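You operate a simulated robot arm through the tools that you are given. There is no shell and no other tool.

You are at the controls of a simulated robot arm. One attempt, no reset.

TASK
Set the pale pine frame on the pinner and pin two opposite corners.
Fine: half a turn of the blue knob between the pins; both flush; swing the arm clear; leave the white knob and the other frame.
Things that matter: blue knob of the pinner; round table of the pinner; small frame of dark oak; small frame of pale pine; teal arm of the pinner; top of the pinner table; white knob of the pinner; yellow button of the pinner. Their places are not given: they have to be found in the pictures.

It is judged by the outcome, as a careful person would: the job done as asked, and still so three seconds after it is handed in. It fails if anything else is knocked over, pushed out of place, dropped, spilled or broken.

THE ROBOT
A 7-joint arm with a two-finger parallel gripper, fixed in place. Base frame: the origin is at the foot of the arm, x ahead of it, y to its left, z up; the work surface is at about z = 95. Readings come in cm, rad, newtons and seconds.
Its first joint turns from -2.601 to 2.601 rad. Payload 3.5 kg.
Tool frame: the origin (TCP) lies between the finger pads and is the grasp point; the fingertips stand 2.3 cm ahead of it; z points along the fingers, y is the line along which they close. Largest opening 9.4 cm; finger width 3.8, thickness 1; the body of the gripper, 5.4 by 9.6 cm, starts 3.9 cm behind the TCP.
Orientation is that of the tool frame in the base frame, as a unit quaternion [x, y, z, w]. With the fingers straight down and closing along the base's y, the tool's x points along the base's -x, its y along +y and its z along -z.

THE INTERFACE
- The arm moves only by the tool apply_moves. Its argument "moves" is a list of rows, each a list of 3 entries, a list of its own where there are three numbers: the shift along the base's x, y, z in units of 250 mm (1.0 is 250 mm), then the turn, a rotation vector about the base's x, y, z in units of 180 degrees (1.0 is 180 degrees), then the gripper command, from -1 (shut) to 1 (fully open), values between in proportion. In form: [[[x, y, z], [rx, ry, rz], jaw], ...]. A call has 1 to 20 rows; each row is the pose to reach, as a shift and turn from the pose commanded when the call began. A call with a number of a shift or a turn outside -1 to 1 is refused whole. A row lasts 0.2 s, in which the tool goes at most 5 cm and 0.15 rad; a call with a longer step from one row to the next is refused whole, and so is a gripper value outside its range. A pose out of reach is approached as far as the arm can. The call stops where the force on the tool passes 40 N (or 10 N more than at its start, if that is more) or the arm is blocked; 0.2 s more then pass. The fingers move at their own pace (about 15.3 cm/s each) and stop on an object; they squeeze with about 36 N. The grip force told is the motor's: it shows also when the fingers shut on nothing. Time passes only in rows, and 0.2 s behind the last, so rows that repeat a pose let the fingers close. It gives the time, the measured TCP pose, the force on the tool (base axes), the opening and the grip force at its end, in the units of the frame above (readings bear some noise), with the torque about the TCP (base axes, N m) and any sound that the robot's microphone picked up.
- Cameras (640 x 400 px; columns grow to the right, rows downward): "scene" is fixed at [40.04, 49.91, 159.89]; the picture's right is [-0.98, -0.20, 0.00], its down [-0.08, 0.37, -0.93] and it looks along [0.19, -0.91, -0.38] (base axes); focal length 316 px, centre (320, 200). "wrist" rides on the gripper at [8.6, 1.6, -7.4] in the tool frame; the picture's right is [-0.18, 0.98, 0.00], its down [-0.58, -0.11, -0.81] and it looks along [-0.79, -0.15, 0.59] (tool axes); focal length 243 px, centre (320, 200).
- camera(camera): a new picture of that camera. The clock stands still meanwhile.
- pixel_to_xyz(camera, pixels): for up to 12 pixels [column, row] of the newest picture of that camera ("zoom" is the newest enlarged one), the place [x, y, z] in the base frame of the surface seen there, good to about 0.2 cm. The clock stands still meanwhile.
- close_up(camera, box): a new picture of the part [left, top, right, bottom] of that camera's present view, enlarged. The clock stands still meanwhile.
- job_done(): hands the job in; it is judged then, once.

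Open the gripper and draw the arm clear of the work before you hand the job in, unless the task says otherwise.

The tools are called after ">>>" as name(argument=value, ...) on one line, values as JSON. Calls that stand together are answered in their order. apply_moves: Moves the arm, as the interface text tells. Its arguments: {"type":"object","properties":{"moves":{"type":"array"}},"required":["moves"]} The other tools are called the same way: camera (camera) takes a picture; pixel_to_xyz (camera, pixels) gives the place of the surface under pixels of a picture; close_up (camera, box) takes an enlarged picture of a part of a camera's view; job_done () hands the job in.

At the start:

```text
clock: 0.0
ee_pos: [56.22, -94.1, 128.01]
orientation: [-0.001, 1.0, -0.001, 0.0]
force: [-0.2, 0.0, 0.5]
ft_torque: [0.0, 0.0, -0.02]
gripper_width: 9.42
grasp_force: 0.0
```

scene: 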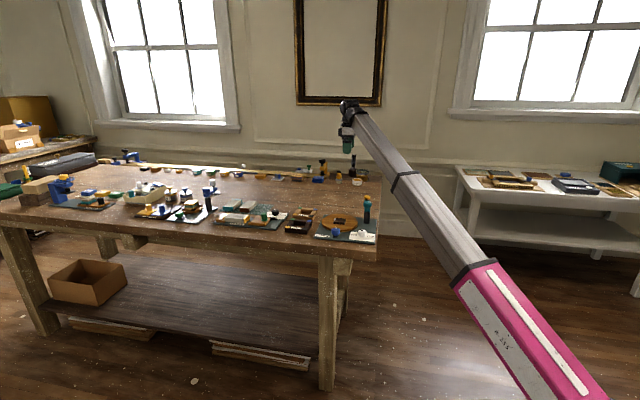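
wrist: 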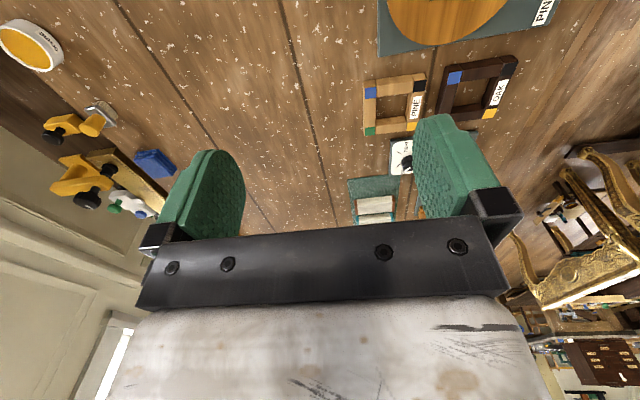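

The wrist picture shows the pine frame near (395,103), the oak frame near (478,88) and the pinner's round table at the top (445,15). I take close-ups of the scene and wrist views to see the details.

>>> close_up(camera="scene", box=[260, 140, 400, 260])

>>> close_up(camera="wrist", box=[340, 0, 580, 150])

```text
3.33 times, centred on (330, 200) of scene
```

zoom: 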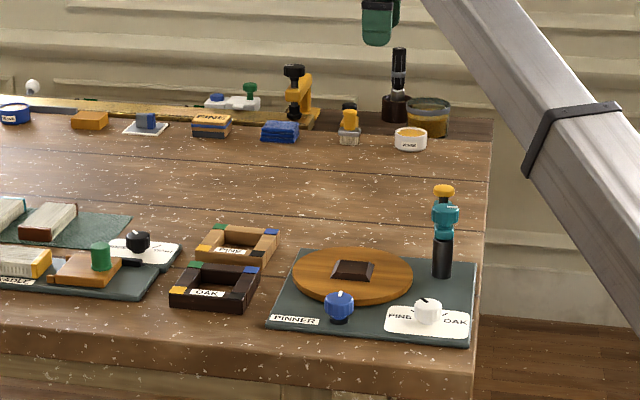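

```text
2.67 times, centred on (460, 75) of wrist
```

zoom: 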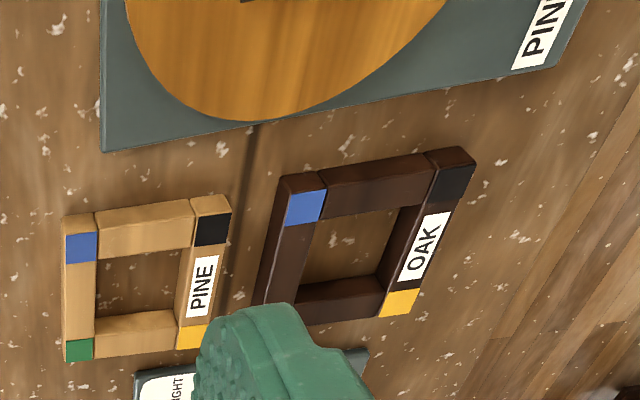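

The pinner is at about zoom (375,290): base plate, wooden round table with a dark block, blue and white knobs, and a teal arm with a yellow button at right. I zoom in closer on the pinner and get coordinates.

>>> close_up(camera="scene", box=[312, 190, 376, 246])

>>> pixel_to_xyz(camera="scene", pixels=[[337, 221], [334, 231], [358, 233], [367, 199], [367, 205], [367, 215], [312, 213], [302, 225]])

```text
7.14 times, centred on (344, 218) of scene
```

zoom: 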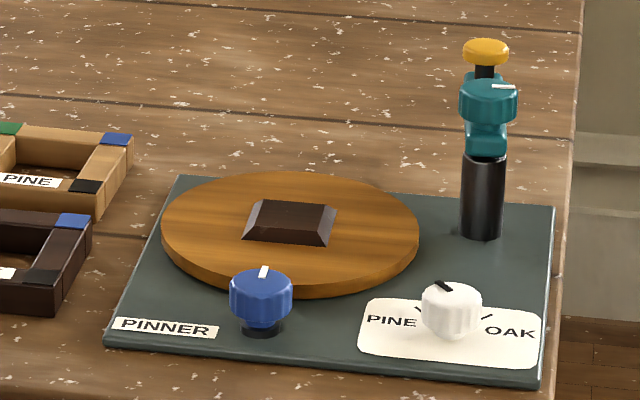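

```text
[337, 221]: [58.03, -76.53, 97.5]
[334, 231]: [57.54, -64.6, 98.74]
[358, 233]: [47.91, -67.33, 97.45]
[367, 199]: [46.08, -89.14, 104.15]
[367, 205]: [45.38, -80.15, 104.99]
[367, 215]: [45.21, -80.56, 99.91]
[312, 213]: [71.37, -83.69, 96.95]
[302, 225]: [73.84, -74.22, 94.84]
```

The zoom shows the white pointer toward PINE, the teal arm on a black post with a yellow button. I read positions from this zoom of the parts.

>>> pixel_to_xyz(camera="zoom", pixels=[[290, 220], [165, 225], [415, 225], [290, 175], [290, 283], [262, 283], [452, 300], [486, 48], [488, 95], [482, 200], [482, 230], [486, 135]])

>>> pixel_to_xyz(camera="wrist", pixels=[[370, 92], [420, 86], [369, 131], [412, 125], [455, 77], [510, 63], [490, 113], [445, 8], [380, 54], [545, 24]])

```text
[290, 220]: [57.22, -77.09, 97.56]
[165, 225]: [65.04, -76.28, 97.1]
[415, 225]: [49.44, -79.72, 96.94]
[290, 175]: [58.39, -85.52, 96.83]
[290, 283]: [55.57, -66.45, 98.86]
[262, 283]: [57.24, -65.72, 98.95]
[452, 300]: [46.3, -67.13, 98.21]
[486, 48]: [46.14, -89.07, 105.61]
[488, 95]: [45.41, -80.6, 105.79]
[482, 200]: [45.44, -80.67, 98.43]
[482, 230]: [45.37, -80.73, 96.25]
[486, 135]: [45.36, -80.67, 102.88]
```

```text
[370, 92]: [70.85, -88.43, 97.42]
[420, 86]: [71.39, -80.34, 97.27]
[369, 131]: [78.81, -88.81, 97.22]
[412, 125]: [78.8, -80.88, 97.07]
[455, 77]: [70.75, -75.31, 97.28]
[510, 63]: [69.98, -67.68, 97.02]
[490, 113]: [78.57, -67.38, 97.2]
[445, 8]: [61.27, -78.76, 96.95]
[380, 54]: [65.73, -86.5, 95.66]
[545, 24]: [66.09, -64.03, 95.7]
```

The pinner centre is at about (57.3,-77.8), the post at about (45.4,-81), and the pine frame is centred near (75,-84.6). I move the tool back in x at a safe height so that the wrist camera looks at the pinner.

>>> apply_moves(moves=[[[-0.075, 0.127, -0.02], [0, 0, 0], 1], [[-0.15, 0.255, -0.04], [0, 0, 0], 1], [[-0.225, 0.382, -0.06], [0, 0, 0], 1], [[-0.3, 0.509, -0.08], [0, 0, 0], 1], [[-0.375, 0.637, -0.1], [0, 0, 0], 1], [[-0.449, 0.764, -0.12], [0, 0, 0], 1], [[-0.449, 0.764, -0.12], [0, 0, 0], 1]])

>>> camera(camera="wrist")

>>> camera(camera="scene")

```text
clock: 1.6
ee_pos: [45.67, -75.95, 122.81]
orientation: [0.001, 1.0, -0.019, 0.013]
force: [-0.1, -1.0, 0.3]
ft_torque: [-0.03, 0.0, 0.02]
gripper_width: 9.41
grasp_force: 0.0
out of reach, approached as far as the arm can: row 2, 3, 4, 5, 6, 7
```

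```text
taken
```

wrist: 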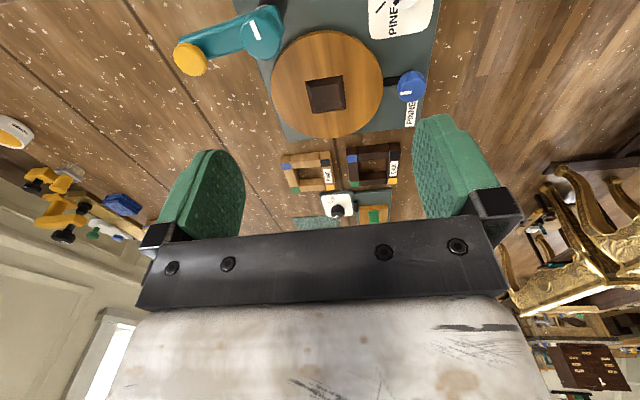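

```text
taken
```

scene: 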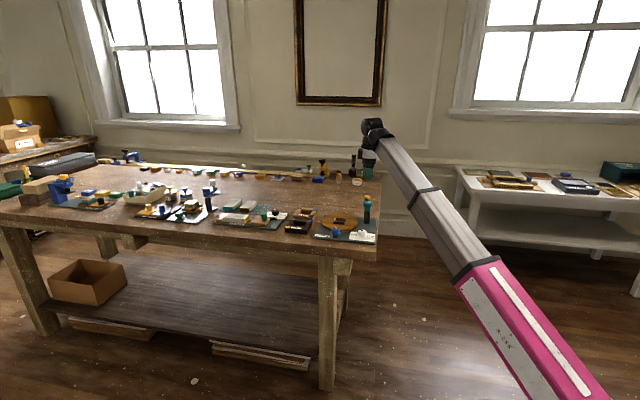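

Some rows were reported out of reach, ending at (45.7,-76.0,122.8) with a small tilt. The wrist picture shows the pinner well: button at (190,60), teal hub (262,30), round table (327,85), blue knob (411,86). I zoom in.

>>> close_up(camera="wrist", box=[160, 0, 448, 180])

>>> pixel_to_xyz(camera="wrist", pixels=[[190, 60], [262, 30], [225, 42], [327, 95], [411, 86], [311, 82], [339, 77], [345, 104], [316, 109], [275, 85], [381, 88], [327, 136]])

>>> pixel_to_xyz(camera="wrist", pixels=[[260, 22], [262, 40], [285, 163], [327, 157], [330, 185], [291, 188], [350, 152], [392, 148], [392, 180], [354, 182]])

```text
2.22 times, centred on (304, 90) of wrist
```

zoom: 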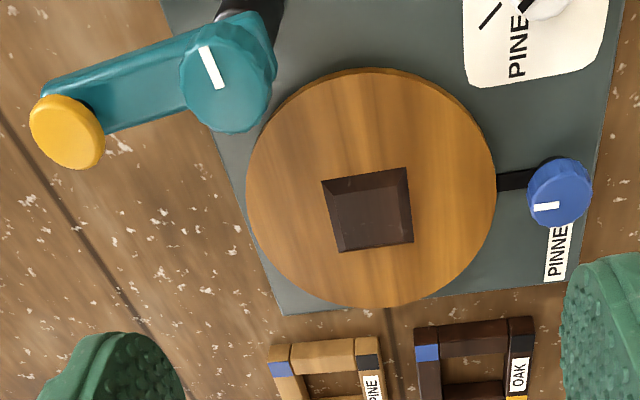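

```text
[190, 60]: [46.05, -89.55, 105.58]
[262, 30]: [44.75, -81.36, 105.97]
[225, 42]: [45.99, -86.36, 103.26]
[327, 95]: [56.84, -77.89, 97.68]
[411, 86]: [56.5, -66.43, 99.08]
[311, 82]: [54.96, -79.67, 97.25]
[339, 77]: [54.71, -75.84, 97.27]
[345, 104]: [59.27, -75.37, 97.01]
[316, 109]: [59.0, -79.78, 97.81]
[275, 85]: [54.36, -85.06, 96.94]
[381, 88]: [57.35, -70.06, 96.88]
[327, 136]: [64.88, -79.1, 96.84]
```

```text
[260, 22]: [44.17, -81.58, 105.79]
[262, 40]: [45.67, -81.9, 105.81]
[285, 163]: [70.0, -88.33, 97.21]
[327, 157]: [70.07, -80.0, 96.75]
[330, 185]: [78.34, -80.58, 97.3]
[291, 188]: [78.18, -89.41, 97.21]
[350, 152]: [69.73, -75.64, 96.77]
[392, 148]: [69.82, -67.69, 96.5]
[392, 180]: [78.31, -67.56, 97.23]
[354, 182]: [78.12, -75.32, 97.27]
```

The geometry is clear: the teal hub sits on the post at about (45,-81.6), and the button is at (46,-89.5,105.6). I hold still for a row to see whether the arm settles nearer to the commanded pose.

>>> apply_moves(moves=[[[0, 0, 0], [0, 0, 0], 1], [[0, 0, 0], [0, 0, 0], 1]])

```text
clock: 2.2
ee_pos: [45.66, -75.9, 122.73]
orientation: [0.001, 1.0, -0.019, 0.013]
force: [0.2, -0.3, -0.5]
ft_torque: [-0.04, 0.01, -0.03]
gripper_width: 9.39
grasp_force: 0.2
```

The commanded pose has settled at the reached one, so I test the reach above the round table at (57,-78,116), well above everything.

>>> apply_moves(moves=[[[0.15, -0.03, -0.05], [0, 0, 0], 1], [[0.3, -0.05, -0.15], [0, 0, 0], 1], [[0.453, -0.084, -0.27], [0, 0, 0], 1], [[0.453, -0.084, -0.27], [0, 0, 0], 1]])

>>> camera(camera="wrist")

>>> camera(camera="scene")

```text
clock: 3.2
ee_pos: [56.74, -77.9, 115.85]
orientation: [0.0, 1.0, -0.001, 0.0]
force: [-1.0, 0.4, 0.9]
ft_torque: [0.02, 0.03, 0.03]
gripper_width: 9.42
grasp_force: 0.0
out of reach, approached as far as the arm can: row 1
```

```text
taken
```

wrist: 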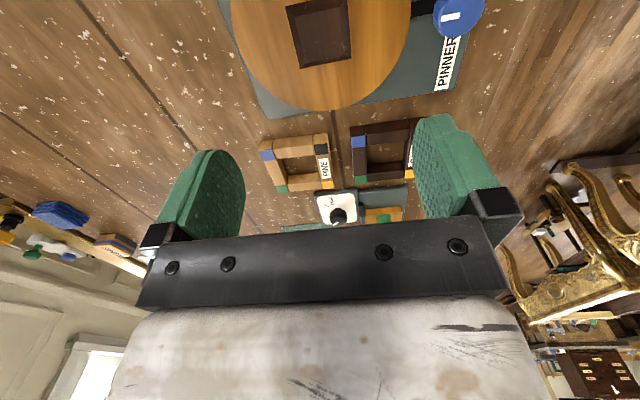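

```text
taken
```

scene: 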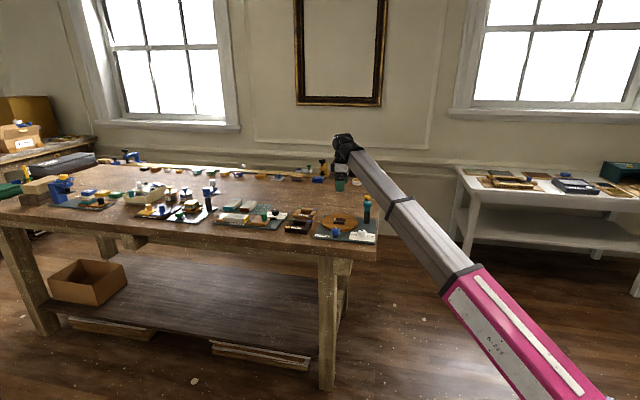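

The pose above the table is reached exactly. The pine frame now shows at about (296,163); I zoom for accurate corner positions.

>>> close_up(camera="wrist", box=[240, 110, 432, 230])

```text
3.33 times, centred on (336, 170) of wrist
```

zoom: 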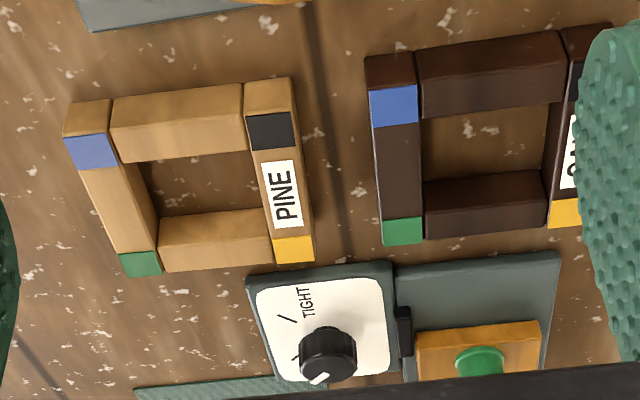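

I read the top corners and bar edges of the pine frame from this zoom.

>>> pixel_to_xyz(camera="zoom", pixels=[[69, 136], [113, 134], [246, 112], [287, 113], [122, 256], [158, 252], [274, 238], [310, 237], [139, 162], [248, 148], [162, 219], [262, 210]])

>>> pixel_to_xyz(camera="zoom", pixels=[[200, 135], [210, 225], [270, 170], [130, 200], [200, 180], [330, 150], [372, 110], [320, 275], [385, 225], [250, 285], [450, 270], [330, 330]])

```text
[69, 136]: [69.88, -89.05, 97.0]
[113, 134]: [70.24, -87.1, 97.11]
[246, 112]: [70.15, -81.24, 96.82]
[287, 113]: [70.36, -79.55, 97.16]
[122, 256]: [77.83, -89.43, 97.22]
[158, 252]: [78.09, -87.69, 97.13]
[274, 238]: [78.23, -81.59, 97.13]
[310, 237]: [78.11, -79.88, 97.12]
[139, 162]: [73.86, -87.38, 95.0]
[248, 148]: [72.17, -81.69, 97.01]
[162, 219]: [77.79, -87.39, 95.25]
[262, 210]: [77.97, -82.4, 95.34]
```

```text
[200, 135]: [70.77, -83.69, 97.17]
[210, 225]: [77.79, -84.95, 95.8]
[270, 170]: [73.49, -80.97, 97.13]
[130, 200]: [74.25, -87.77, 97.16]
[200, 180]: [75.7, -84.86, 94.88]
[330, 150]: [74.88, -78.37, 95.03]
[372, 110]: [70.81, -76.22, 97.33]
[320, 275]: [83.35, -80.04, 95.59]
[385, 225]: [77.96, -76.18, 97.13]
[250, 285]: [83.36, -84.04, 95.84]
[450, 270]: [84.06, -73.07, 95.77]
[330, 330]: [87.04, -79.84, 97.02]
```

The frame measures about 7.9 (x) by 9.5 (y), rotated about -2.7°, centred near (74.05,-84.5). Now I zoom on the dark block of the round table at (320,30).

>>> close_up(camera="wrist", box=[224, 0, 416, 120])

```text
3.33 times, centred on (320, 60) of wrist
```

zoom: 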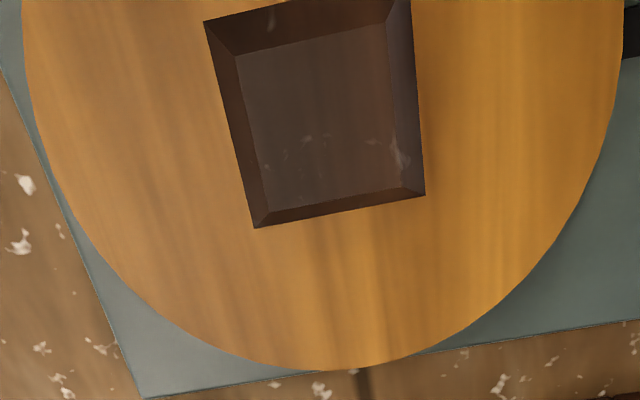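

The block is a chamfered pyramid frustum; I read its base and top corners and the table rim.

>>> pixel_to_xyz(camera="zoom", pixels=[[202, 20], [256, 231], [428, 197], [416, 3], [238, 57], [386, 28], [401, 185], [271, 205], [320, 120], [100, 150], [330, 368], [600, 150]])

```text
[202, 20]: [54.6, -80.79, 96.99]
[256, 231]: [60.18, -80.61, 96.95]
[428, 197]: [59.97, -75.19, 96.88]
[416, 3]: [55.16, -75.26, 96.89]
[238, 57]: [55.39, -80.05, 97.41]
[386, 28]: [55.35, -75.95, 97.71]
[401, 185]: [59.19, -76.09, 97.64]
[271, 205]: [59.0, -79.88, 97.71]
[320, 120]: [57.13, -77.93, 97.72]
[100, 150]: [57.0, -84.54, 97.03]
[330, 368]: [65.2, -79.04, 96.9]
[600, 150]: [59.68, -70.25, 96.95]
```

The block base is about 5.4 square and 0.8 high. I need the frame's true extents at its far side, so I zoom on it again with finer points.

>>> close_up(camera="wrist", box=[248, 120, 344, 200])

```text
5.00 times, centred on (296, 160) of wrist
```

zoom: 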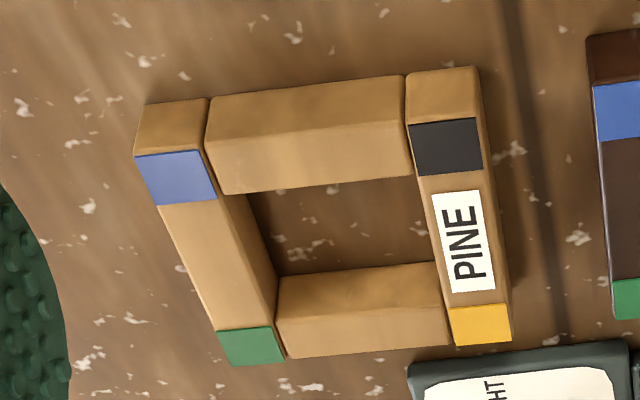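

>>> pixel_to_xyz(camera="zoom", pixels=[[140, 153], [206, 150], [413, 124], [477, 119], [228, 362], [280, 358], [458, 342], [508, 337], [228, 190], [412, 172], [282, 318], [448, 310]])

>>> pixel_to_xyz(camera="zoom", pixels=[[170, 125], [310, 110], [310, 150], [310, 185], [360, 290], [360, 330], [360, 347], [255, 250], [200, 250], [265, 270], [485, 260], [330, 220]])

```text
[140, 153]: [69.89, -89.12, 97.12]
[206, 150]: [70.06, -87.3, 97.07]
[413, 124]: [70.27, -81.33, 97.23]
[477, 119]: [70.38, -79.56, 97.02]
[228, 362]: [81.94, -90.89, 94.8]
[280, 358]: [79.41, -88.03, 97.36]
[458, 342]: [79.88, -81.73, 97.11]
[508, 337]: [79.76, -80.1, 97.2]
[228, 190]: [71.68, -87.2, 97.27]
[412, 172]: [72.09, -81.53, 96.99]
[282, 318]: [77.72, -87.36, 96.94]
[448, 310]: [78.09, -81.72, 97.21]
```

```text
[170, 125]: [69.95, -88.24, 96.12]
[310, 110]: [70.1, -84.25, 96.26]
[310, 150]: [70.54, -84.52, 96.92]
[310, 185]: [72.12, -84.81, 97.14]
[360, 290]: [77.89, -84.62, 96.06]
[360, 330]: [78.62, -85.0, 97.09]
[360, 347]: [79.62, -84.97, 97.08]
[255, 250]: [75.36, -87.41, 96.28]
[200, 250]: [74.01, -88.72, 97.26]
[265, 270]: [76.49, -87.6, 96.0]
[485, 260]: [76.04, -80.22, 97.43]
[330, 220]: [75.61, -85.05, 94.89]
```

The frame is 9.6 square with 1.9 wide bars, its centre about (74.9,-84.55) and turned -3°. The block is at (57.25,-78.0), about square to the base axes. I test the reach over the frame's near bar at (71,-84.4).

>>> apply_moves(moves=[[[0.15, -0.065, 0], [0, 0, 0], 1], [[0.3, -0.13, 0], [0, 0, 0], 1], [[0.45, -0.2, 0], [0, 0, 0], 1], [[0.571, -0.26, 0], [0, 0, 0], 1], [[0.571, -0.26, -0.16], [0, 0, 0], 1], [[0.571, -0.26, -0.32], [0, 0, 0], 1], [[0.571, -0.26, -0.32], [0, 0, 0], 1]])

>>> camera(camera="wrist")

>>> camera(camera="scene")

```text
clock: 4.8
ee_pos: [71.02, -84.69, 107.83]
orientation: [-0.001, 1.0, -0.001, 0.001]
force: [-0.5, 0.6, -0.3]
ft_torque: [0.0, -0.02, 0.0]
gripper_width: 9.39
grasp_force: 0.0
```

```text
taken
```

wrist: 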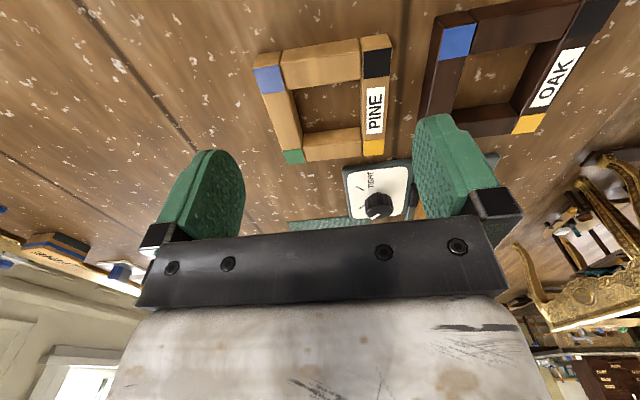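

```text
taken
```

scene: 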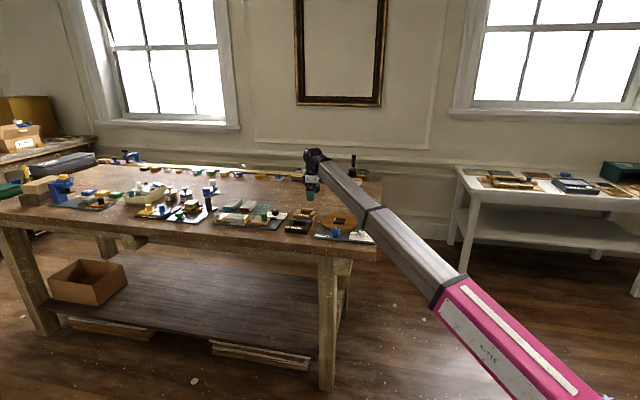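

The arm reaches (71,-84.7,107.8) exactly upright. I will grip the frame's +y bar (with the PINE label), closing along y; I zoom first for a precise reading of that bar.

>>> close_up(camera="wrist", box=[240, 10, 432, 170])

```text
2.50 times, centred on (336, 90) of wrist
```

zoom: 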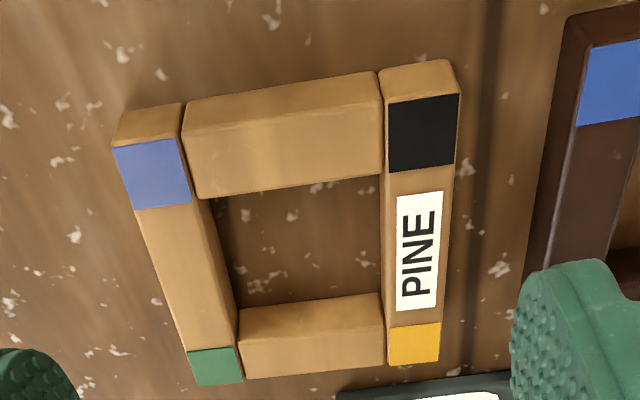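

>>> pixel_to_xyz(camera="zoom", pixels=[[117, 150], [182, 142], [390, 103], [456, 97], [389, 363], [437, 359], [198, 382], [239, 376], [385, 200], [448, 190], [386, 300], [442, 290]])

>>> pixel_to_xyz(camera="zoom", pixels=[[190, 138], [378, 108], [200, 193], [380, 168], [240, 344], [384, 325], [540, 200], [530, 260], [570, 130], [600, 50], [300, 240], [480, 300]])

```text
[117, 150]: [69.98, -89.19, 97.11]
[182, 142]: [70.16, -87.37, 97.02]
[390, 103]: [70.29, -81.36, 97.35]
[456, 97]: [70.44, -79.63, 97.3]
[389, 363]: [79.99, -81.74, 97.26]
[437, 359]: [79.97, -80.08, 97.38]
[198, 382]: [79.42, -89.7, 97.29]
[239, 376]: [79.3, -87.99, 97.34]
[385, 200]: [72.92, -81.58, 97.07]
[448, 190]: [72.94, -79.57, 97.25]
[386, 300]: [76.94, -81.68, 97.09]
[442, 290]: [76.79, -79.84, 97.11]
```

```text
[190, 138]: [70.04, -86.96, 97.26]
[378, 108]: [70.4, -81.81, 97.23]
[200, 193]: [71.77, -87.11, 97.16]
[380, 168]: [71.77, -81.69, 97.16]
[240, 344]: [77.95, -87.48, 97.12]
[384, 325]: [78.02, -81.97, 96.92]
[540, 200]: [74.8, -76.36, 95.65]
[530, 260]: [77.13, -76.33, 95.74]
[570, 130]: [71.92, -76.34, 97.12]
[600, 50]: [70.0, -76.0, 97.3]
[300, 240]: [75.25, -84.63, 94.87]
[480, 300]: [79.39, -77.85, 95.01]
```

The +y bar runs with its centre at about (75.16,-80.7), top 97.2, turned -2.95°; the oak frame begins at y≈-76.4. I go above the bar at z≈103 with jaw at about 3.8 cm, turned to match.

>>> apply_moves(moves=[[[0.08, 0.08, 0], [0, 0, -0.008], 0.2], [[0.164, 0.157, 0], [0, 0, -0.0164], -0.19], [[0.164, 0.157, -0.1], [0, 0, -0.0164], -0.19], [[0.164, 0.157, -0.196], [0, 0, -0.0164], -0.19], [[0.164, 0.157, -0.196], [0, 0, -0.0164], -0.19]])

>>> camera(camera="wrist")

>>> close_up(camera="scene", box=[260, 140, 400, 260])

```text
clock: 6.0
ee_pos: [75.17, -80.79, 102.86]
orientation: [0.026, 1.0, -0.001, 0.001]
force: [0.0, 0.4, -0.1]
ft_torque: [-0.04, -0.02, -0.04]
gripper_width: 3.83
grasp_force: 0.0
```

```text
taken
```

wrist: 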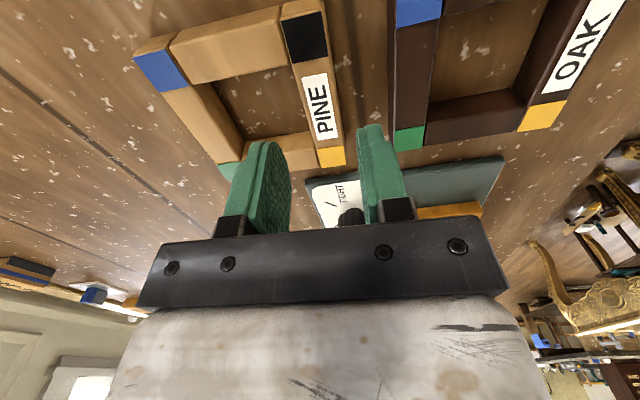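

```text
3.33 times, centred on (330, 200) of scene
```

zoom: 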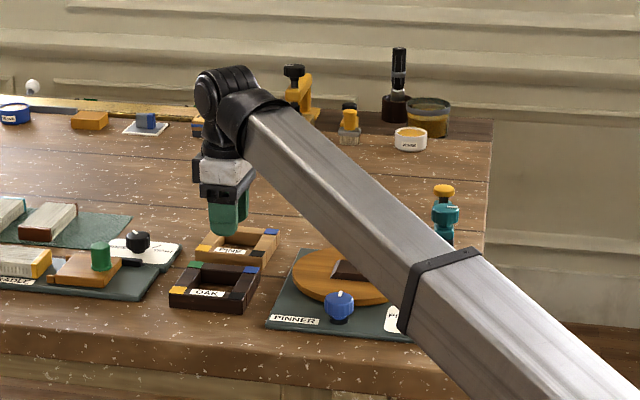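

The gripper is over the PINE bar with a finger on either side. I check how high the forearm passes over the pinner before going lower.

>>> pixel_to_xyz(camera="zoom", pixels=[[250, 130], [260, 165], [300, 200], [340, 235], [390, 275], [405, 320], [450, 360], [240, 100], [220, 80], [500, 300], [600, 380], [225, 215]])

>>> pixel_to_xyz(camera="wrist", pixels=[[270, 150], [375, 130], [258, 145], [381, 150], [320, 110]])

```text
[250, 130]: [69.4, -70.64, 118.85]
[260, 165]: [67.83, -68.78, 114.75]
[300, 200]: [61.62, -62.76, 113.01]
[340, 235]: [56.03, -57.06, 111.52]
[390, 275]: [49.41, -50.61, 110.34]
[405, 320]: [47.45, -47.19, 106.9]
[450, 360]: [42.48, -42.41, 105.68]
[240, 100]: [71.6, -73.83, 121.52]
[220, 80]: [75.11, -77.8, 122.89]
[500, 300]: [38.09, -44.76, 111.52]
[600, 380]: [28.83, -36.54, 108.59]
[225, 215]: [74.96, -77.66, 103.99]
```

```text
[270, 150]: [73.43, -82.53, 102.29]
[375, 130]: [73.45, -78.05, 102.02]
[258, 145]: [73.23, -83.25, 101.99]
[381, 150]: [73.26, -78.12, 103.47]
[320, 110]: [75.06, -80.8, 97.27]
```

The forearm clears the pinner by over 10 cm. I descend to TCP z≈98.3 so that the fingertips overlap the upper 1.2 cm of the bar, then close.

>>> apply_moves(moves=[[[0, 0.002, -0.06], [0, 0, 0], -0.19], [[0, 0.002, -0.12], [0, 0, 0], -0.19], [[0, 0.002, -0.182], [0, 0, 0], -0.19], [[0, 0.002, -0.182], [0, 0, 0], -0.19]])

>>> camera(camera="wrist")

```text
clock: 7.0
ee_pos: [75.18, -80.69, 98.67]
orientation: [0.026, 1.0, -0.001, 0.0]
force: [0.2, -0.1, 0.9]
ft_torque: [-0.05, -0.02, 0.01]
gripper_width: 3.82
grasp_force: 0.0
```

```text
taken
```

wrist: 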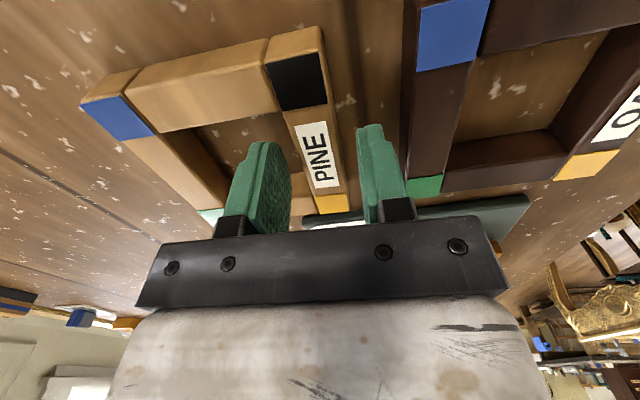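

The fingers straddle the bar as planned; TCP z reads 98.67. I lower 0.3 cm more and close on the bar.

>>> apply_moves(moves=[[[0, 0, -0.012], [0, 0, 0], -0.19], [[0, 0, -0.012], [0, 0, 0], -0.6], [[0, 0, -0.012], [0, 0, 0], -1], [[0, 0, -0.012], [0, 0, 0], -1], [[0, 0, -0.012], [0, 0, 0], -1]])

>>> camera(camera="wrist")

```text
clock: 8.2
ee_pos: [75.42, -80.62, 98.39]
orientation: [0.026, 1.0, -0.001, 0.0]
force: [0.4, 0.1, 0.2]
ft_torque: [-0.01, 0.05, 0.05]
gripper_width: 2.01
grasp_force: 35.6
```

```text
taken
```

wrist: 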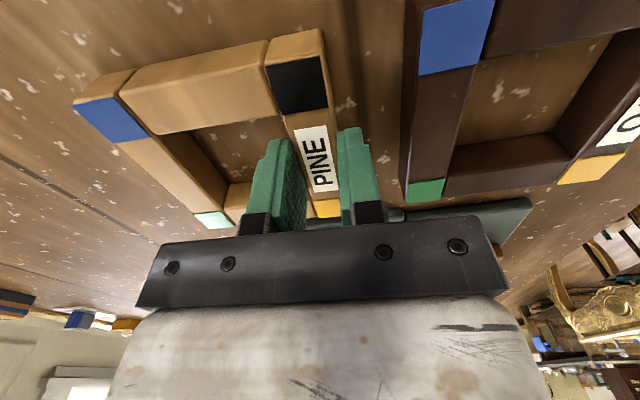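

Gripped: width 2.01 with 35.6 N. I lift straight up about 6.5 cm.

>>> apply_moves(moves=[[[0, 0, 0.04], [0, 0, 0], -1], [[0, 0, 0.1], [0, 0, 0], -1], [[0, 0, 0.18], [0, 0, 0], -1], [[0, 0, 0.26], [0, 0, 0], -1], [[0, 0, 0.26], [0, 0, 0], -1]])

>>> camera(camera="wrist")

>>> close_up(camera="scene", box=[260, 140, 400, 260])

```text
clock: 9.4
ee_pos: [75.32, -80.49, 104.86]
orientation: [0.026, 1.0, 0.0, 0.0]
force: [0.1, 0.3, -1.0]
ft_torque: [0.04, -0.02, 0.0]
gripper_width: 2.03
grasp_force: 36.5
```

```text
taken
```

wrist: 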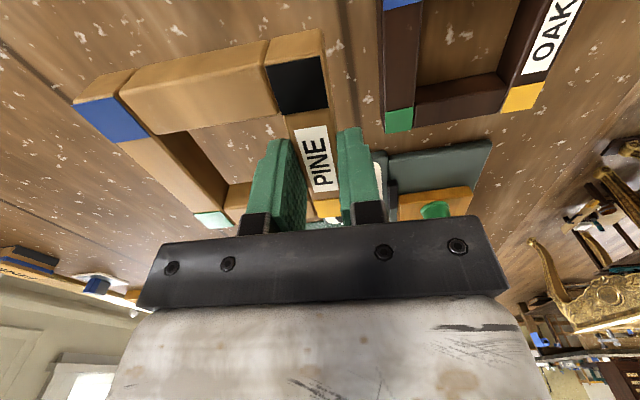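

```text
3.33 times, centred on (330, 200) of scene
```

zoom: 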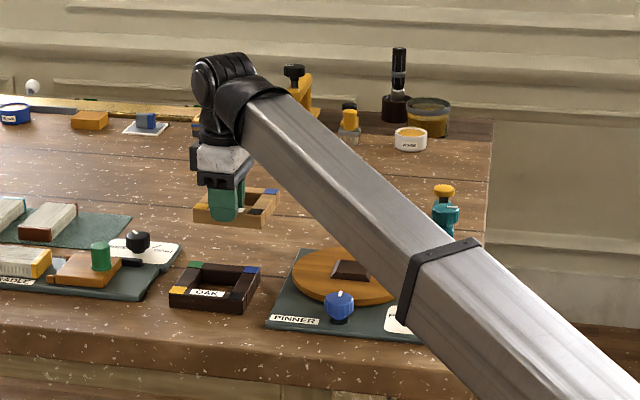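

The frame hangs level in the gripper. I measure its corners relative to the TCP now.

>>> close_up(camera="wrist", box=[60, 10, 360, 240])

>>> pixel_to_xyz(camera="wrist", pixels=[[76, 103], [121, 96], [268, 68], [322, 57], [229, 222], [200, 222], [160, 133], [276, 114], [150, 136], [330, 105], [286, 120], [225, 186]])

```text
1.74 times, centred on (210, 125) of wrist
```

zoom: 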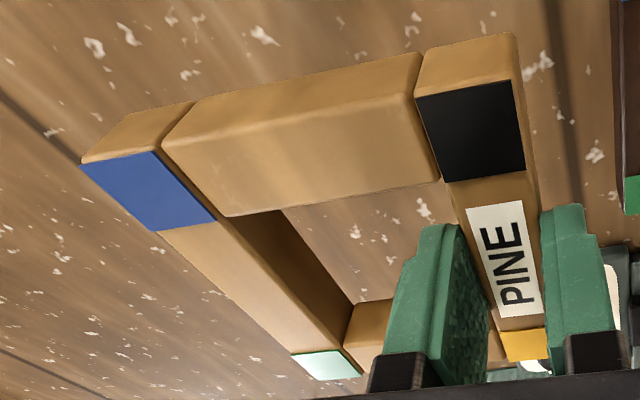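

```text
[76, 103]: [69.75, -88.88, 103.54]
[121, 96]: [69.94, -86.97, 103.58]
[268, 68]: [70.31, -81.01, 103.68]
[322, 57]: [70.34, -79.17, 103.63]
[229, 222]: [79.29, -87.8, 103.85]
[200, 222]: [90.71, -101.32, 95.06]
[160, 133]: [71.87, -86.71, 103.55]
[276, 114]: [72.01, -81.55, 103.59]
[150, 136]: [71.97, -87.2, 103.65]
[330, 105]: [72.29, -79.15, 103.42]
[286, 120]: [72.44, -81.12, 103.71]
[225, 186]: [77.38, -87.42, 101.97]
```

The frame centre lies at TCP + (-0.25,-3.8) in the frame's axes. I carry it at this height to over the block, TCP (57.5,-74.2), turning back the 3°.

>>> apply_moves(moves=[[[-0.09, 0.032, 0], [0, 0, 0.002], -1], [[-0.21, 0.075, 0], [0, 0, 0.005], -1], [[-0.34, 0.12, 0], [0, 0, 0.008], -1], [[-0.47, 0.166, 0], [0, 0, 0.011], -1], [[-0.6, 0.212, 0], [0, 0, 0.014], -1], [[-0.68, 0.24, 0], [0, 0, 0.0164], -1], [[-0.713, 0.252, 0], [0, 0, 0.0164], -1], [[-0.713, 0.252, 0], [0, 0, 0.0164], -1]])

>>> camera(camera="wrist")

>>> close_up(camera="scene", box=[290, 165, 402, 245])

```text
clock: 11.2
ee_pos: [57.5, -74.18, 104.76]
orientation: [0.0, 1.0, -0.001, 0.0]
force: [-0.8, 0.5, -1.2]
ft_torque: [0.04, -0.01, -0.05]
gripper_width: 2.02
grasp_force: 35.7
```

```text
taken
```

wrist: 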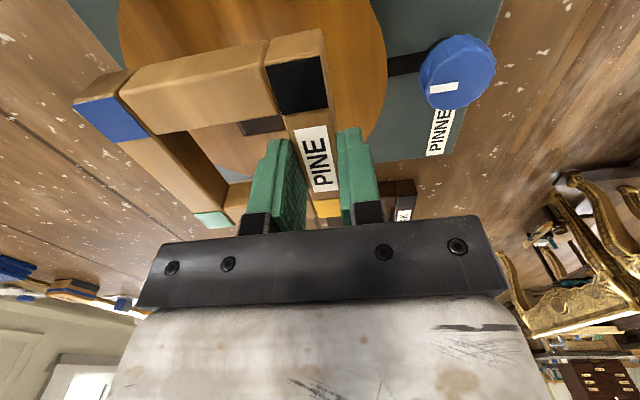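

```text
5.00 times, centred on (346, 205) of scene
```

zoom: 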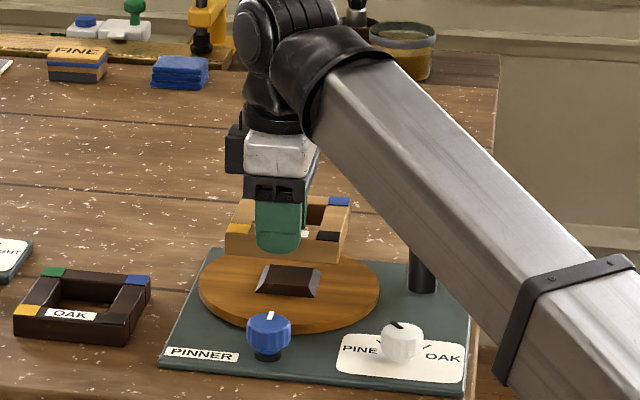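

The frame hangs over the table. I measure frame corners in the wrist view and block corners in the scene zoom to fine-tune.

>>> pixel_to_xyz(camera="wrist", pixels=[[77, 104], [121, 96], [268, 68], [321, 57], [163, 133], [274, 115], [229, 222], [240, 126], [282, 121], [260, 133]])

>>> pixel_to_xyz(camera="zoom", pixels=[[256, 292], [303, 297], [263, 266], [321, 268], [262, 288], [302, 292], [270, 267], [317, 269], [290, 280], [230, 255], [338, 262], [344, 205]])

```text
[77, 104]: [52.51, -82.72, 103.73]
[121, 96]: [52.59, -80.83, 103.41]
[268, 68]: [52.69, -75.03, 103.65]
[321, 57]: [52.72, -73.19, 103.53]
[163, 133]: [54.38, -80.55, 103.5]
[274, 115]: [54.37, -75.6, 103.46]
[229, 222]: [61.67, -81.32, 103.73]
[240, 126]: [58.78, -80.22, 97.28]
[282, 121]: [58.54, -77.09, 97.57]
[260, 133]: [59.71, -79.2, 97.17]
```

```text
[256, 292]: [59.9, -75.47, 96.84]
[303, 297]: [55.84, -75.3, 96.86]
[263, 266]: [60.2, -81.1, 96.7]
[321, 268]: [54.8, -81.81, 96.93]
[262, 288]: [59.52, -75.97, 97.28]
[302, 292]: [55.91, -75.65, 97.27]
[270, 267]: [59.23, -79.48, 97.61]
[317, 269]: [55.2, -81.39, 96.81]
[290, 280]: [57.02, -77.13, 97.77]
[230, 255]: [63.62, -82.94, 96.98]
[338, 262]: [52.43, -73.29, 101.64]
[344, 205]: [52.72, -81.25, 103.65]
```

The frame centre measures about (57.35,-77.95), the block about (57.27,-77.98), so it needs just a hair of shift. I lower to just above the block top and look again.

>>> apply_moves(moves=[[[-0.003, -0.001, -0.04], [0, 0, 0], -1], [[-0.003, -0.001, -0.085], [0, 0, 0], -1], [[-0.003, -0.001, -0.126], [0, 0, 0], -1], [[-0.003, -0.001, -0.126], [0, 0, 0], -1]])

>>> camera(camera="wrist")

>>> close_up(camera="scene", box=[312, 190, 376, 246])

```text
clock: 12.2
ee_pos: [57.43, -74.17, 101.52]
orientation: [0.0, 1.0, -0.001, 0.0]
force: [-0.5, -0.3, -1.2]
ft_torque: [0.0, 0.02, -0.01]
gripper_width: 2.04
grasp_force: 35.7
```

```text
taken
```

wrist: 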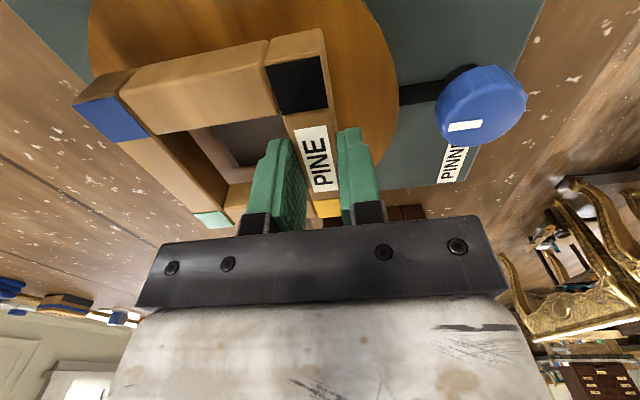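

```text
7.14 times, centred on (344, 218) of scene
```

zoom: 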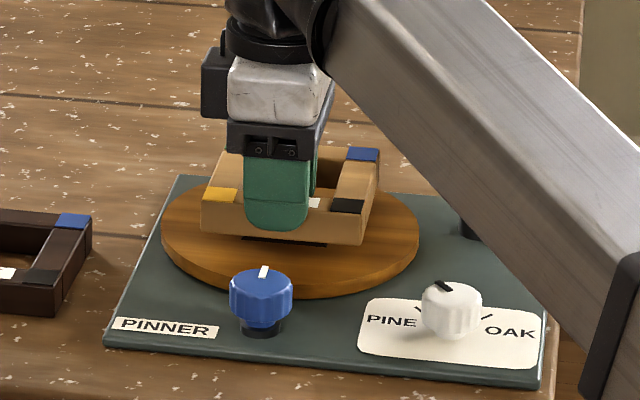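

The block shows inside the frame's opening in the wrist view. I zoom there to check the centring.

>>> close_up(camera="wrist", box=[70, 20, 350, 220])

```text
2.00 times, centred on (210, 120) of wrist
```

zoom: 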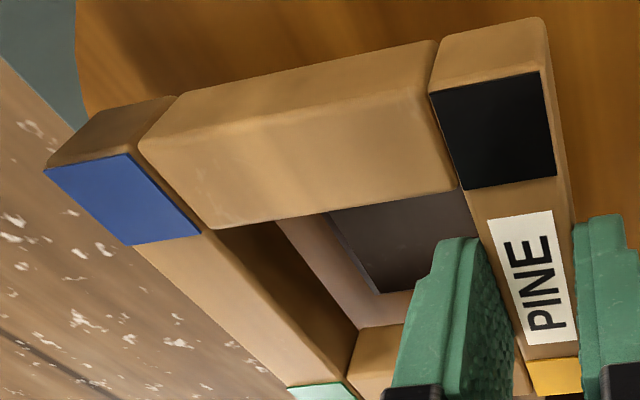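

The block's left base edge lines up with the bar's inner edge. I lower the last centimetre slowly.

>>> apply_moves(moves=[[[0, 0, -0.012], [0, 0, 0], -1], [[0, 0, -0.024], [0, 0, 0], -1], [[0, 0, -0.034], [0, 0, 0], -1], [[0, 0, -0.042], [0, 0, 0], -1], [[0, 0, -0.042], [0, 0, 0], -1]])

>>> camera(camera="wrist")

>>> close_up(camera="scene", box=[312, 190, 376, 246])

```text
clock: 13.4
ee_pos: [57.47, -74.35, 100.43]
orientation: [0.0, 1.0, -0.001, 0.0]
force: [0.4, 0.1, -0.7]
ft_torque: [0.02, 0.0, 0.0]
gripper_width: 2.02
grasp_force: 36.5
```

```text
taken
```

wrist: 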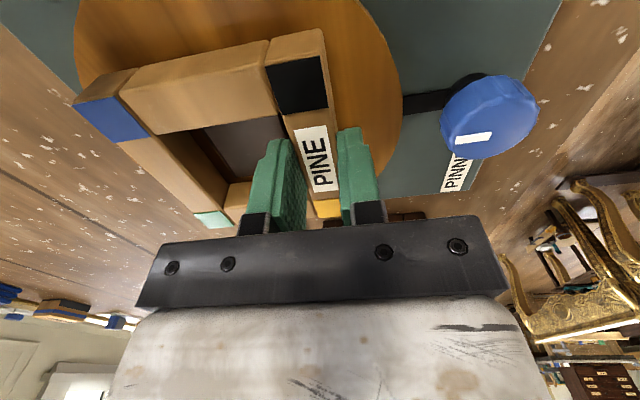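

```text
7.14 times, centred on (344, 218) of scene
```

zoom: 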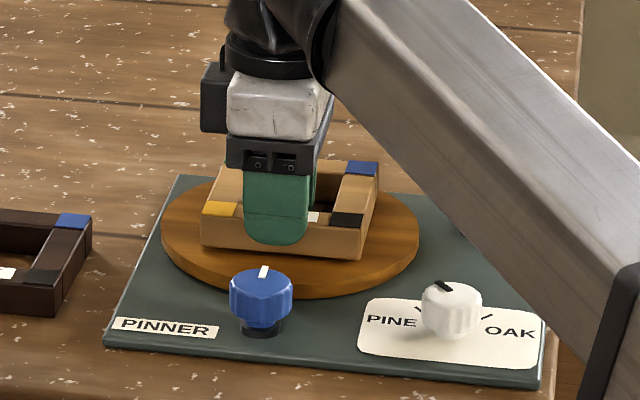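

No contact force yet; the frame looks nearly seated. I lower in 1 mm steps, watching the force.

>>> apply_moves(moves=[[[0, 0, -0.004], [0, 0, 0], -1], [[0, 0, -0.008], [0, 0, 0], -1], [[0, 0, -0.008], [0, 0, 0], -1]])

>>> close_up(camera="scene", box=[324, 200, 364, 235])

```text
clock: 14.2
ee_pos: [57.33, -74.18, 100.47]
orientation: [0.001, 1.0, 0.0, 0.0]
force: [1.5, 0.3, -0.5]
ft_torque: [0.06, 0.0, 0.0]
gripper_width: 1.99
grasp_force: 35.9
```

```text
11.43 times, centred on (344, 218) of scene
```

zoom: 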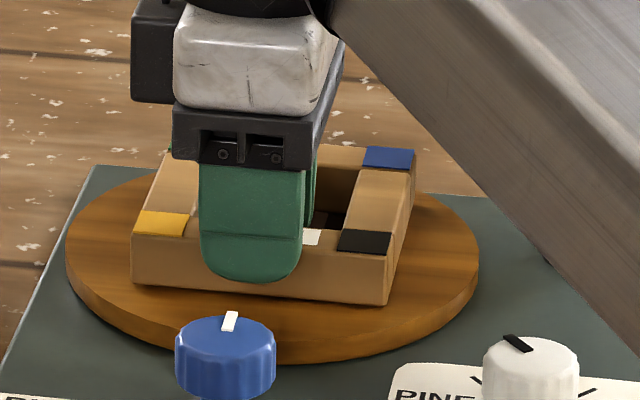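

The frame's bottom edge appears to touch the table. I check heights at the lower edge and the frame's top.

>>> pixel_to_xyz(camera="zoom", pixels=[[134, 280], [385, 300], [134, 286], [385, 306], [134, 237], [385, 255], [413, 152], [390, 158], [325, 215], [330, 222], [160, 225], [365, 240]])

```text
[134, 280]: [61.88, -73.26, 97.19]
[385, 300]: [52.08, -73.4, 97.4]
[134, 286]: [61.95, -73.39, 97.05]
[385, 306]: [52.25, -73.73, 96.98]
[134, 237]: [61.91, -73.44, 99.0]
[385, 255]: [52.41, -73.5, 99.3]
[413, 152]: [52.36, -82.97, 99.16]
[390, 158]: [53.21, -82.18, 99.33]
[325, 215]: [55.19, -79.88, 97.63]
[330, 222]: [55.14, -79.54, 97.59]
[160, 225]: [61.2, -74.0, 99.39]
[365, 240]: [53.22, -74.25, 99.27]
```

The frame's bottom reads about 97.1 and top 99.25, so it is seated on the table at z≈96.95. I open the jaws to 3.8 cm and rise.

>>> apply_moves(moves=[[[0, 0, 0], [0, 0, 0], -0.5], [[0, 0, 0], [0, 0, 0], -0.19], [[0, 0, 0], [0, 0, 0], -0.19], [[0, 0, 0.06], [0, 0, 0], -0.19], [[0, 0, 0.16], [0, 0, 0], -0.19], [[0, 0, 0.3], [0, 0, 0], -0.19], [[0, 0, 0.44], [0, 0, 0], -0.19], [[0, 0, 0.44], [0, 0, 0], -0.19]])

>>> camera(camera="wrist")

>>> close_up(camera="scene", box=[312, 190, 376, 246])

```text
clock: 16.0
ee_pos: [57.47, -74.18, 111.21]
orientation: [0.0, 1.0, 0.0, 0.0]
force: [0.3, -0.2, 0.2]
ft_torque: [0.02, -0.02, 0.03]
gripper_width: 3.79
grasp_force: 0.1
```

```text
taken
```

wrist: 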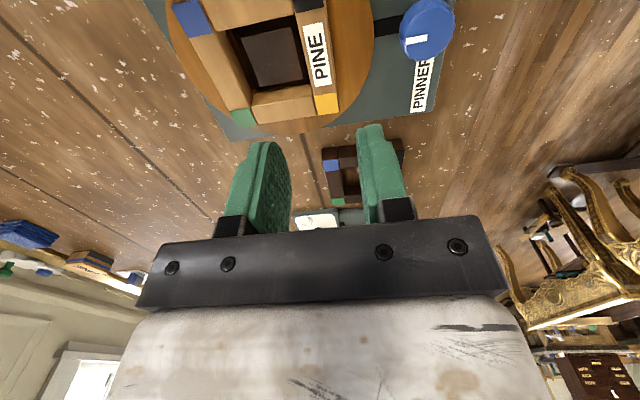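

```text
7.14 times, centred on (344, 218) of scene
```

zoom: 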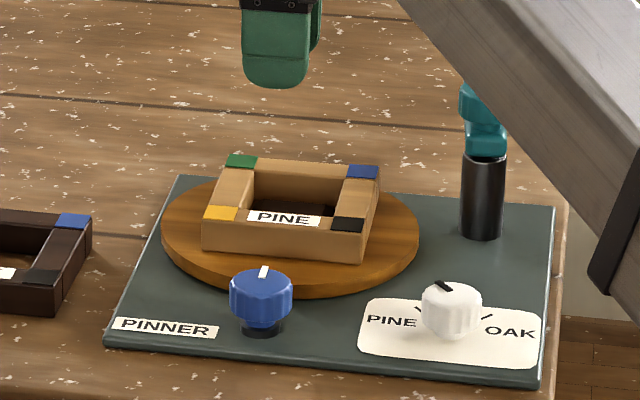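

The frame is seated on the block. Next I look closely at the teal arm, so I move to the -x side of the post at a safe height.

>>> apply_moves(moves=[[[0, 0, 0.16], [0, 0, 0], -0.19], [[-0.14, -0.078, 0.16], [0, 0, 0], -0.19], [[-0.28, -0.156, 0.16], [0, 0, 0], -0.19], [[-0.42, -0.234, 0.16], [0, 0, 0], -0.19], [[-0.56, -0.312, 0.16], [0, 0, 0], -0.19], [[-0.7, -0.39, 0.16], [0, 0, 0], -0.19], [[-0.7, -0.39, 0.16], [0, 0, 0], -0.19]])

>>> camera(camera="wrist")

>>> close_up(camera="scene", box=[312, 176, 392, 246])

```text
clock: 17.6
ee_pos: [40.01, -84.07, 115.16]
orientation: [0.0, 1.0, 0.0, 0.0]
force: [0.3, 0.0, 0.0]
ft_torque: [-0.01, -0.03, -0.02]
gripper_width: 3.79
grasp_force: 0.0
```

```text
taken
```

wrist: 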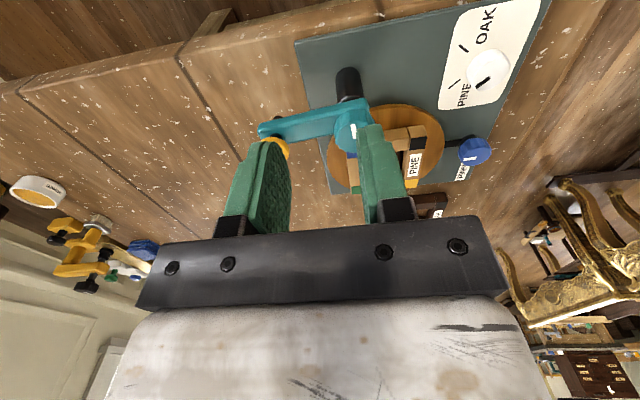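

```text
5.71 times, centred on (352, 211) of scene
```

zoom: 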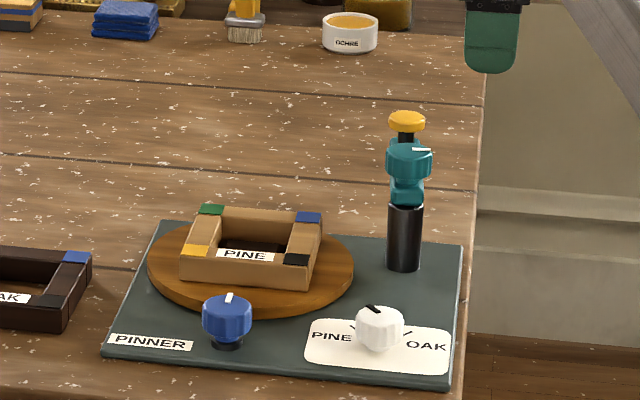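

The teal arm is in view at about (315,125). I zoom in.

>>> close_up(camera="wrist", box=[240, 50, 432, 190])

>>> pixel_to_xyz(camera="wrist", pixels=[[275, 122], [300, 118], [335, 108], [265, 130], [300, 132], [330, 125], [348, 95], [348, 75], [352, 120], [278, 143], [345, 105], [260, 128]])

```text
2.86 times, centred on (336, 120) of wrist
```

zoom: 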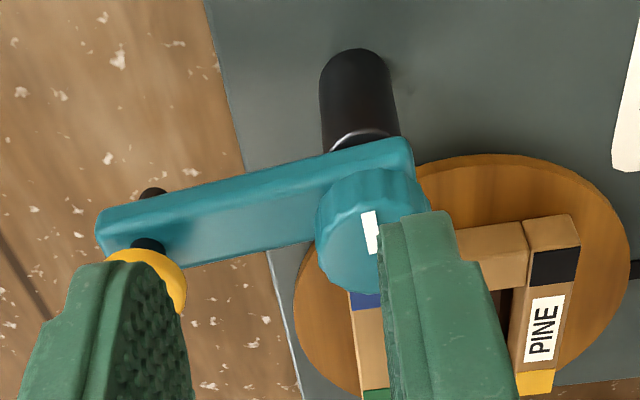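

```text
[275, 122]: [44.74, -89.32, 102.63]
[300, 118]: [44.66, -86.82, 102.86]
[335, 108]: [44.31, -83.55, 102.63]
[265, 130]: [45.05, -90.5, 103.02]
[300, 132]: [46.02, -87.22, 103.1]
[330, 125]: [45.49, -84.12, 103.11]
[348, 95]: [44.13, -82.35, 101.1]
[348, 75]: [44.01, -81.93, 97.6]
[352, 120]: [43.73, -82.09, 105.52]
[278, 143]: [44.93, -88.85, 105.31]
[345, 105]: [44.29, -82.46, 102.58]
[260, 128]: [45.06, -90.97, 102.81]
```

The arm is a bar 2 cm wide, top z≈103.1, pointing at -85° from the post axis (45.35,-82.05), with the button 7.5 cm out. I turn the tool -85° above the arm so that the open jaws will straddle it.

>>> apply_moves(moves=[[[0.021, -0.008, 0], [0, 0, -0.0429], -0.32], [[0.041, -0.015, 0], [0, 0, -0.0859], -0.32], [[0.062, -0.023, 0], [0, 0, -0.1288], -0.32], [[0.083, -0.031, 0], [0, 0, -0.1717], -0.32], [[0.104, -0.039, 0], [0, 0, -0.2146], -0.32], [[0.124, -0.046, 0], [0, 0, -0.2576], -0.32], [[0.145, -0.054, 0], [0, 0, -0.3005], -0.32], [[0.166, -0.062, 0], [0, 0, -0.3434], -0.32], [[0.187, -0.07, 0], [0, 0, -0.3863], -0.32], [[0.207, -0.077, 0], [0, 0, -0.4293], -0.32], [[0.228, -0.085, 0], [0, 0, -0.4722], -0.32], [[0.228, -0.085, 0], [0, 0, -0.4722], -0.32]])

>>> camera(camera="wrist")

>>> close_up(camera="scene", box=[312, 146, 412, 246])

```text
clock: 18.5
ee_pos: [41.62, -84.83, 115.43]
orientation: [0.216, 0.976, -0.003, 0.0]
force: [-14.4, -13.1, -5.4]
ft_torque: [1.08, -1.71, 1.95]
gripper_width: 3.19
grasp_force: 0.0
stopped in row 4: the force on the tool passed its limit at 98 N (the readings are from after the stop); the commanded pose is now the measured one
```

```text
taken
```

wrist: 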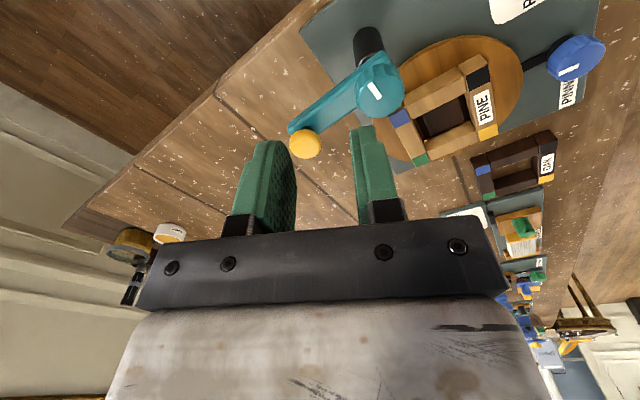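

```text
4.00 times, centred on (362, 196) of scene
```

zoom: 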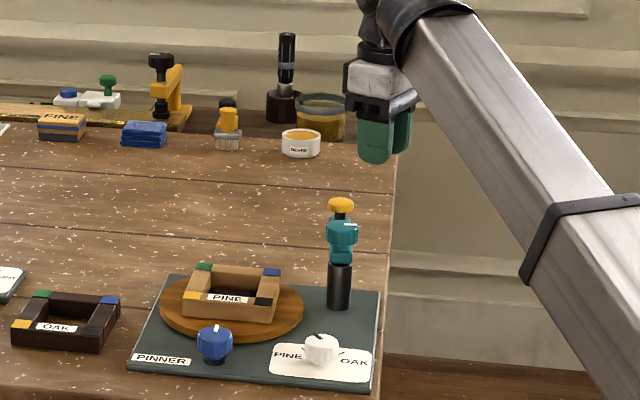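

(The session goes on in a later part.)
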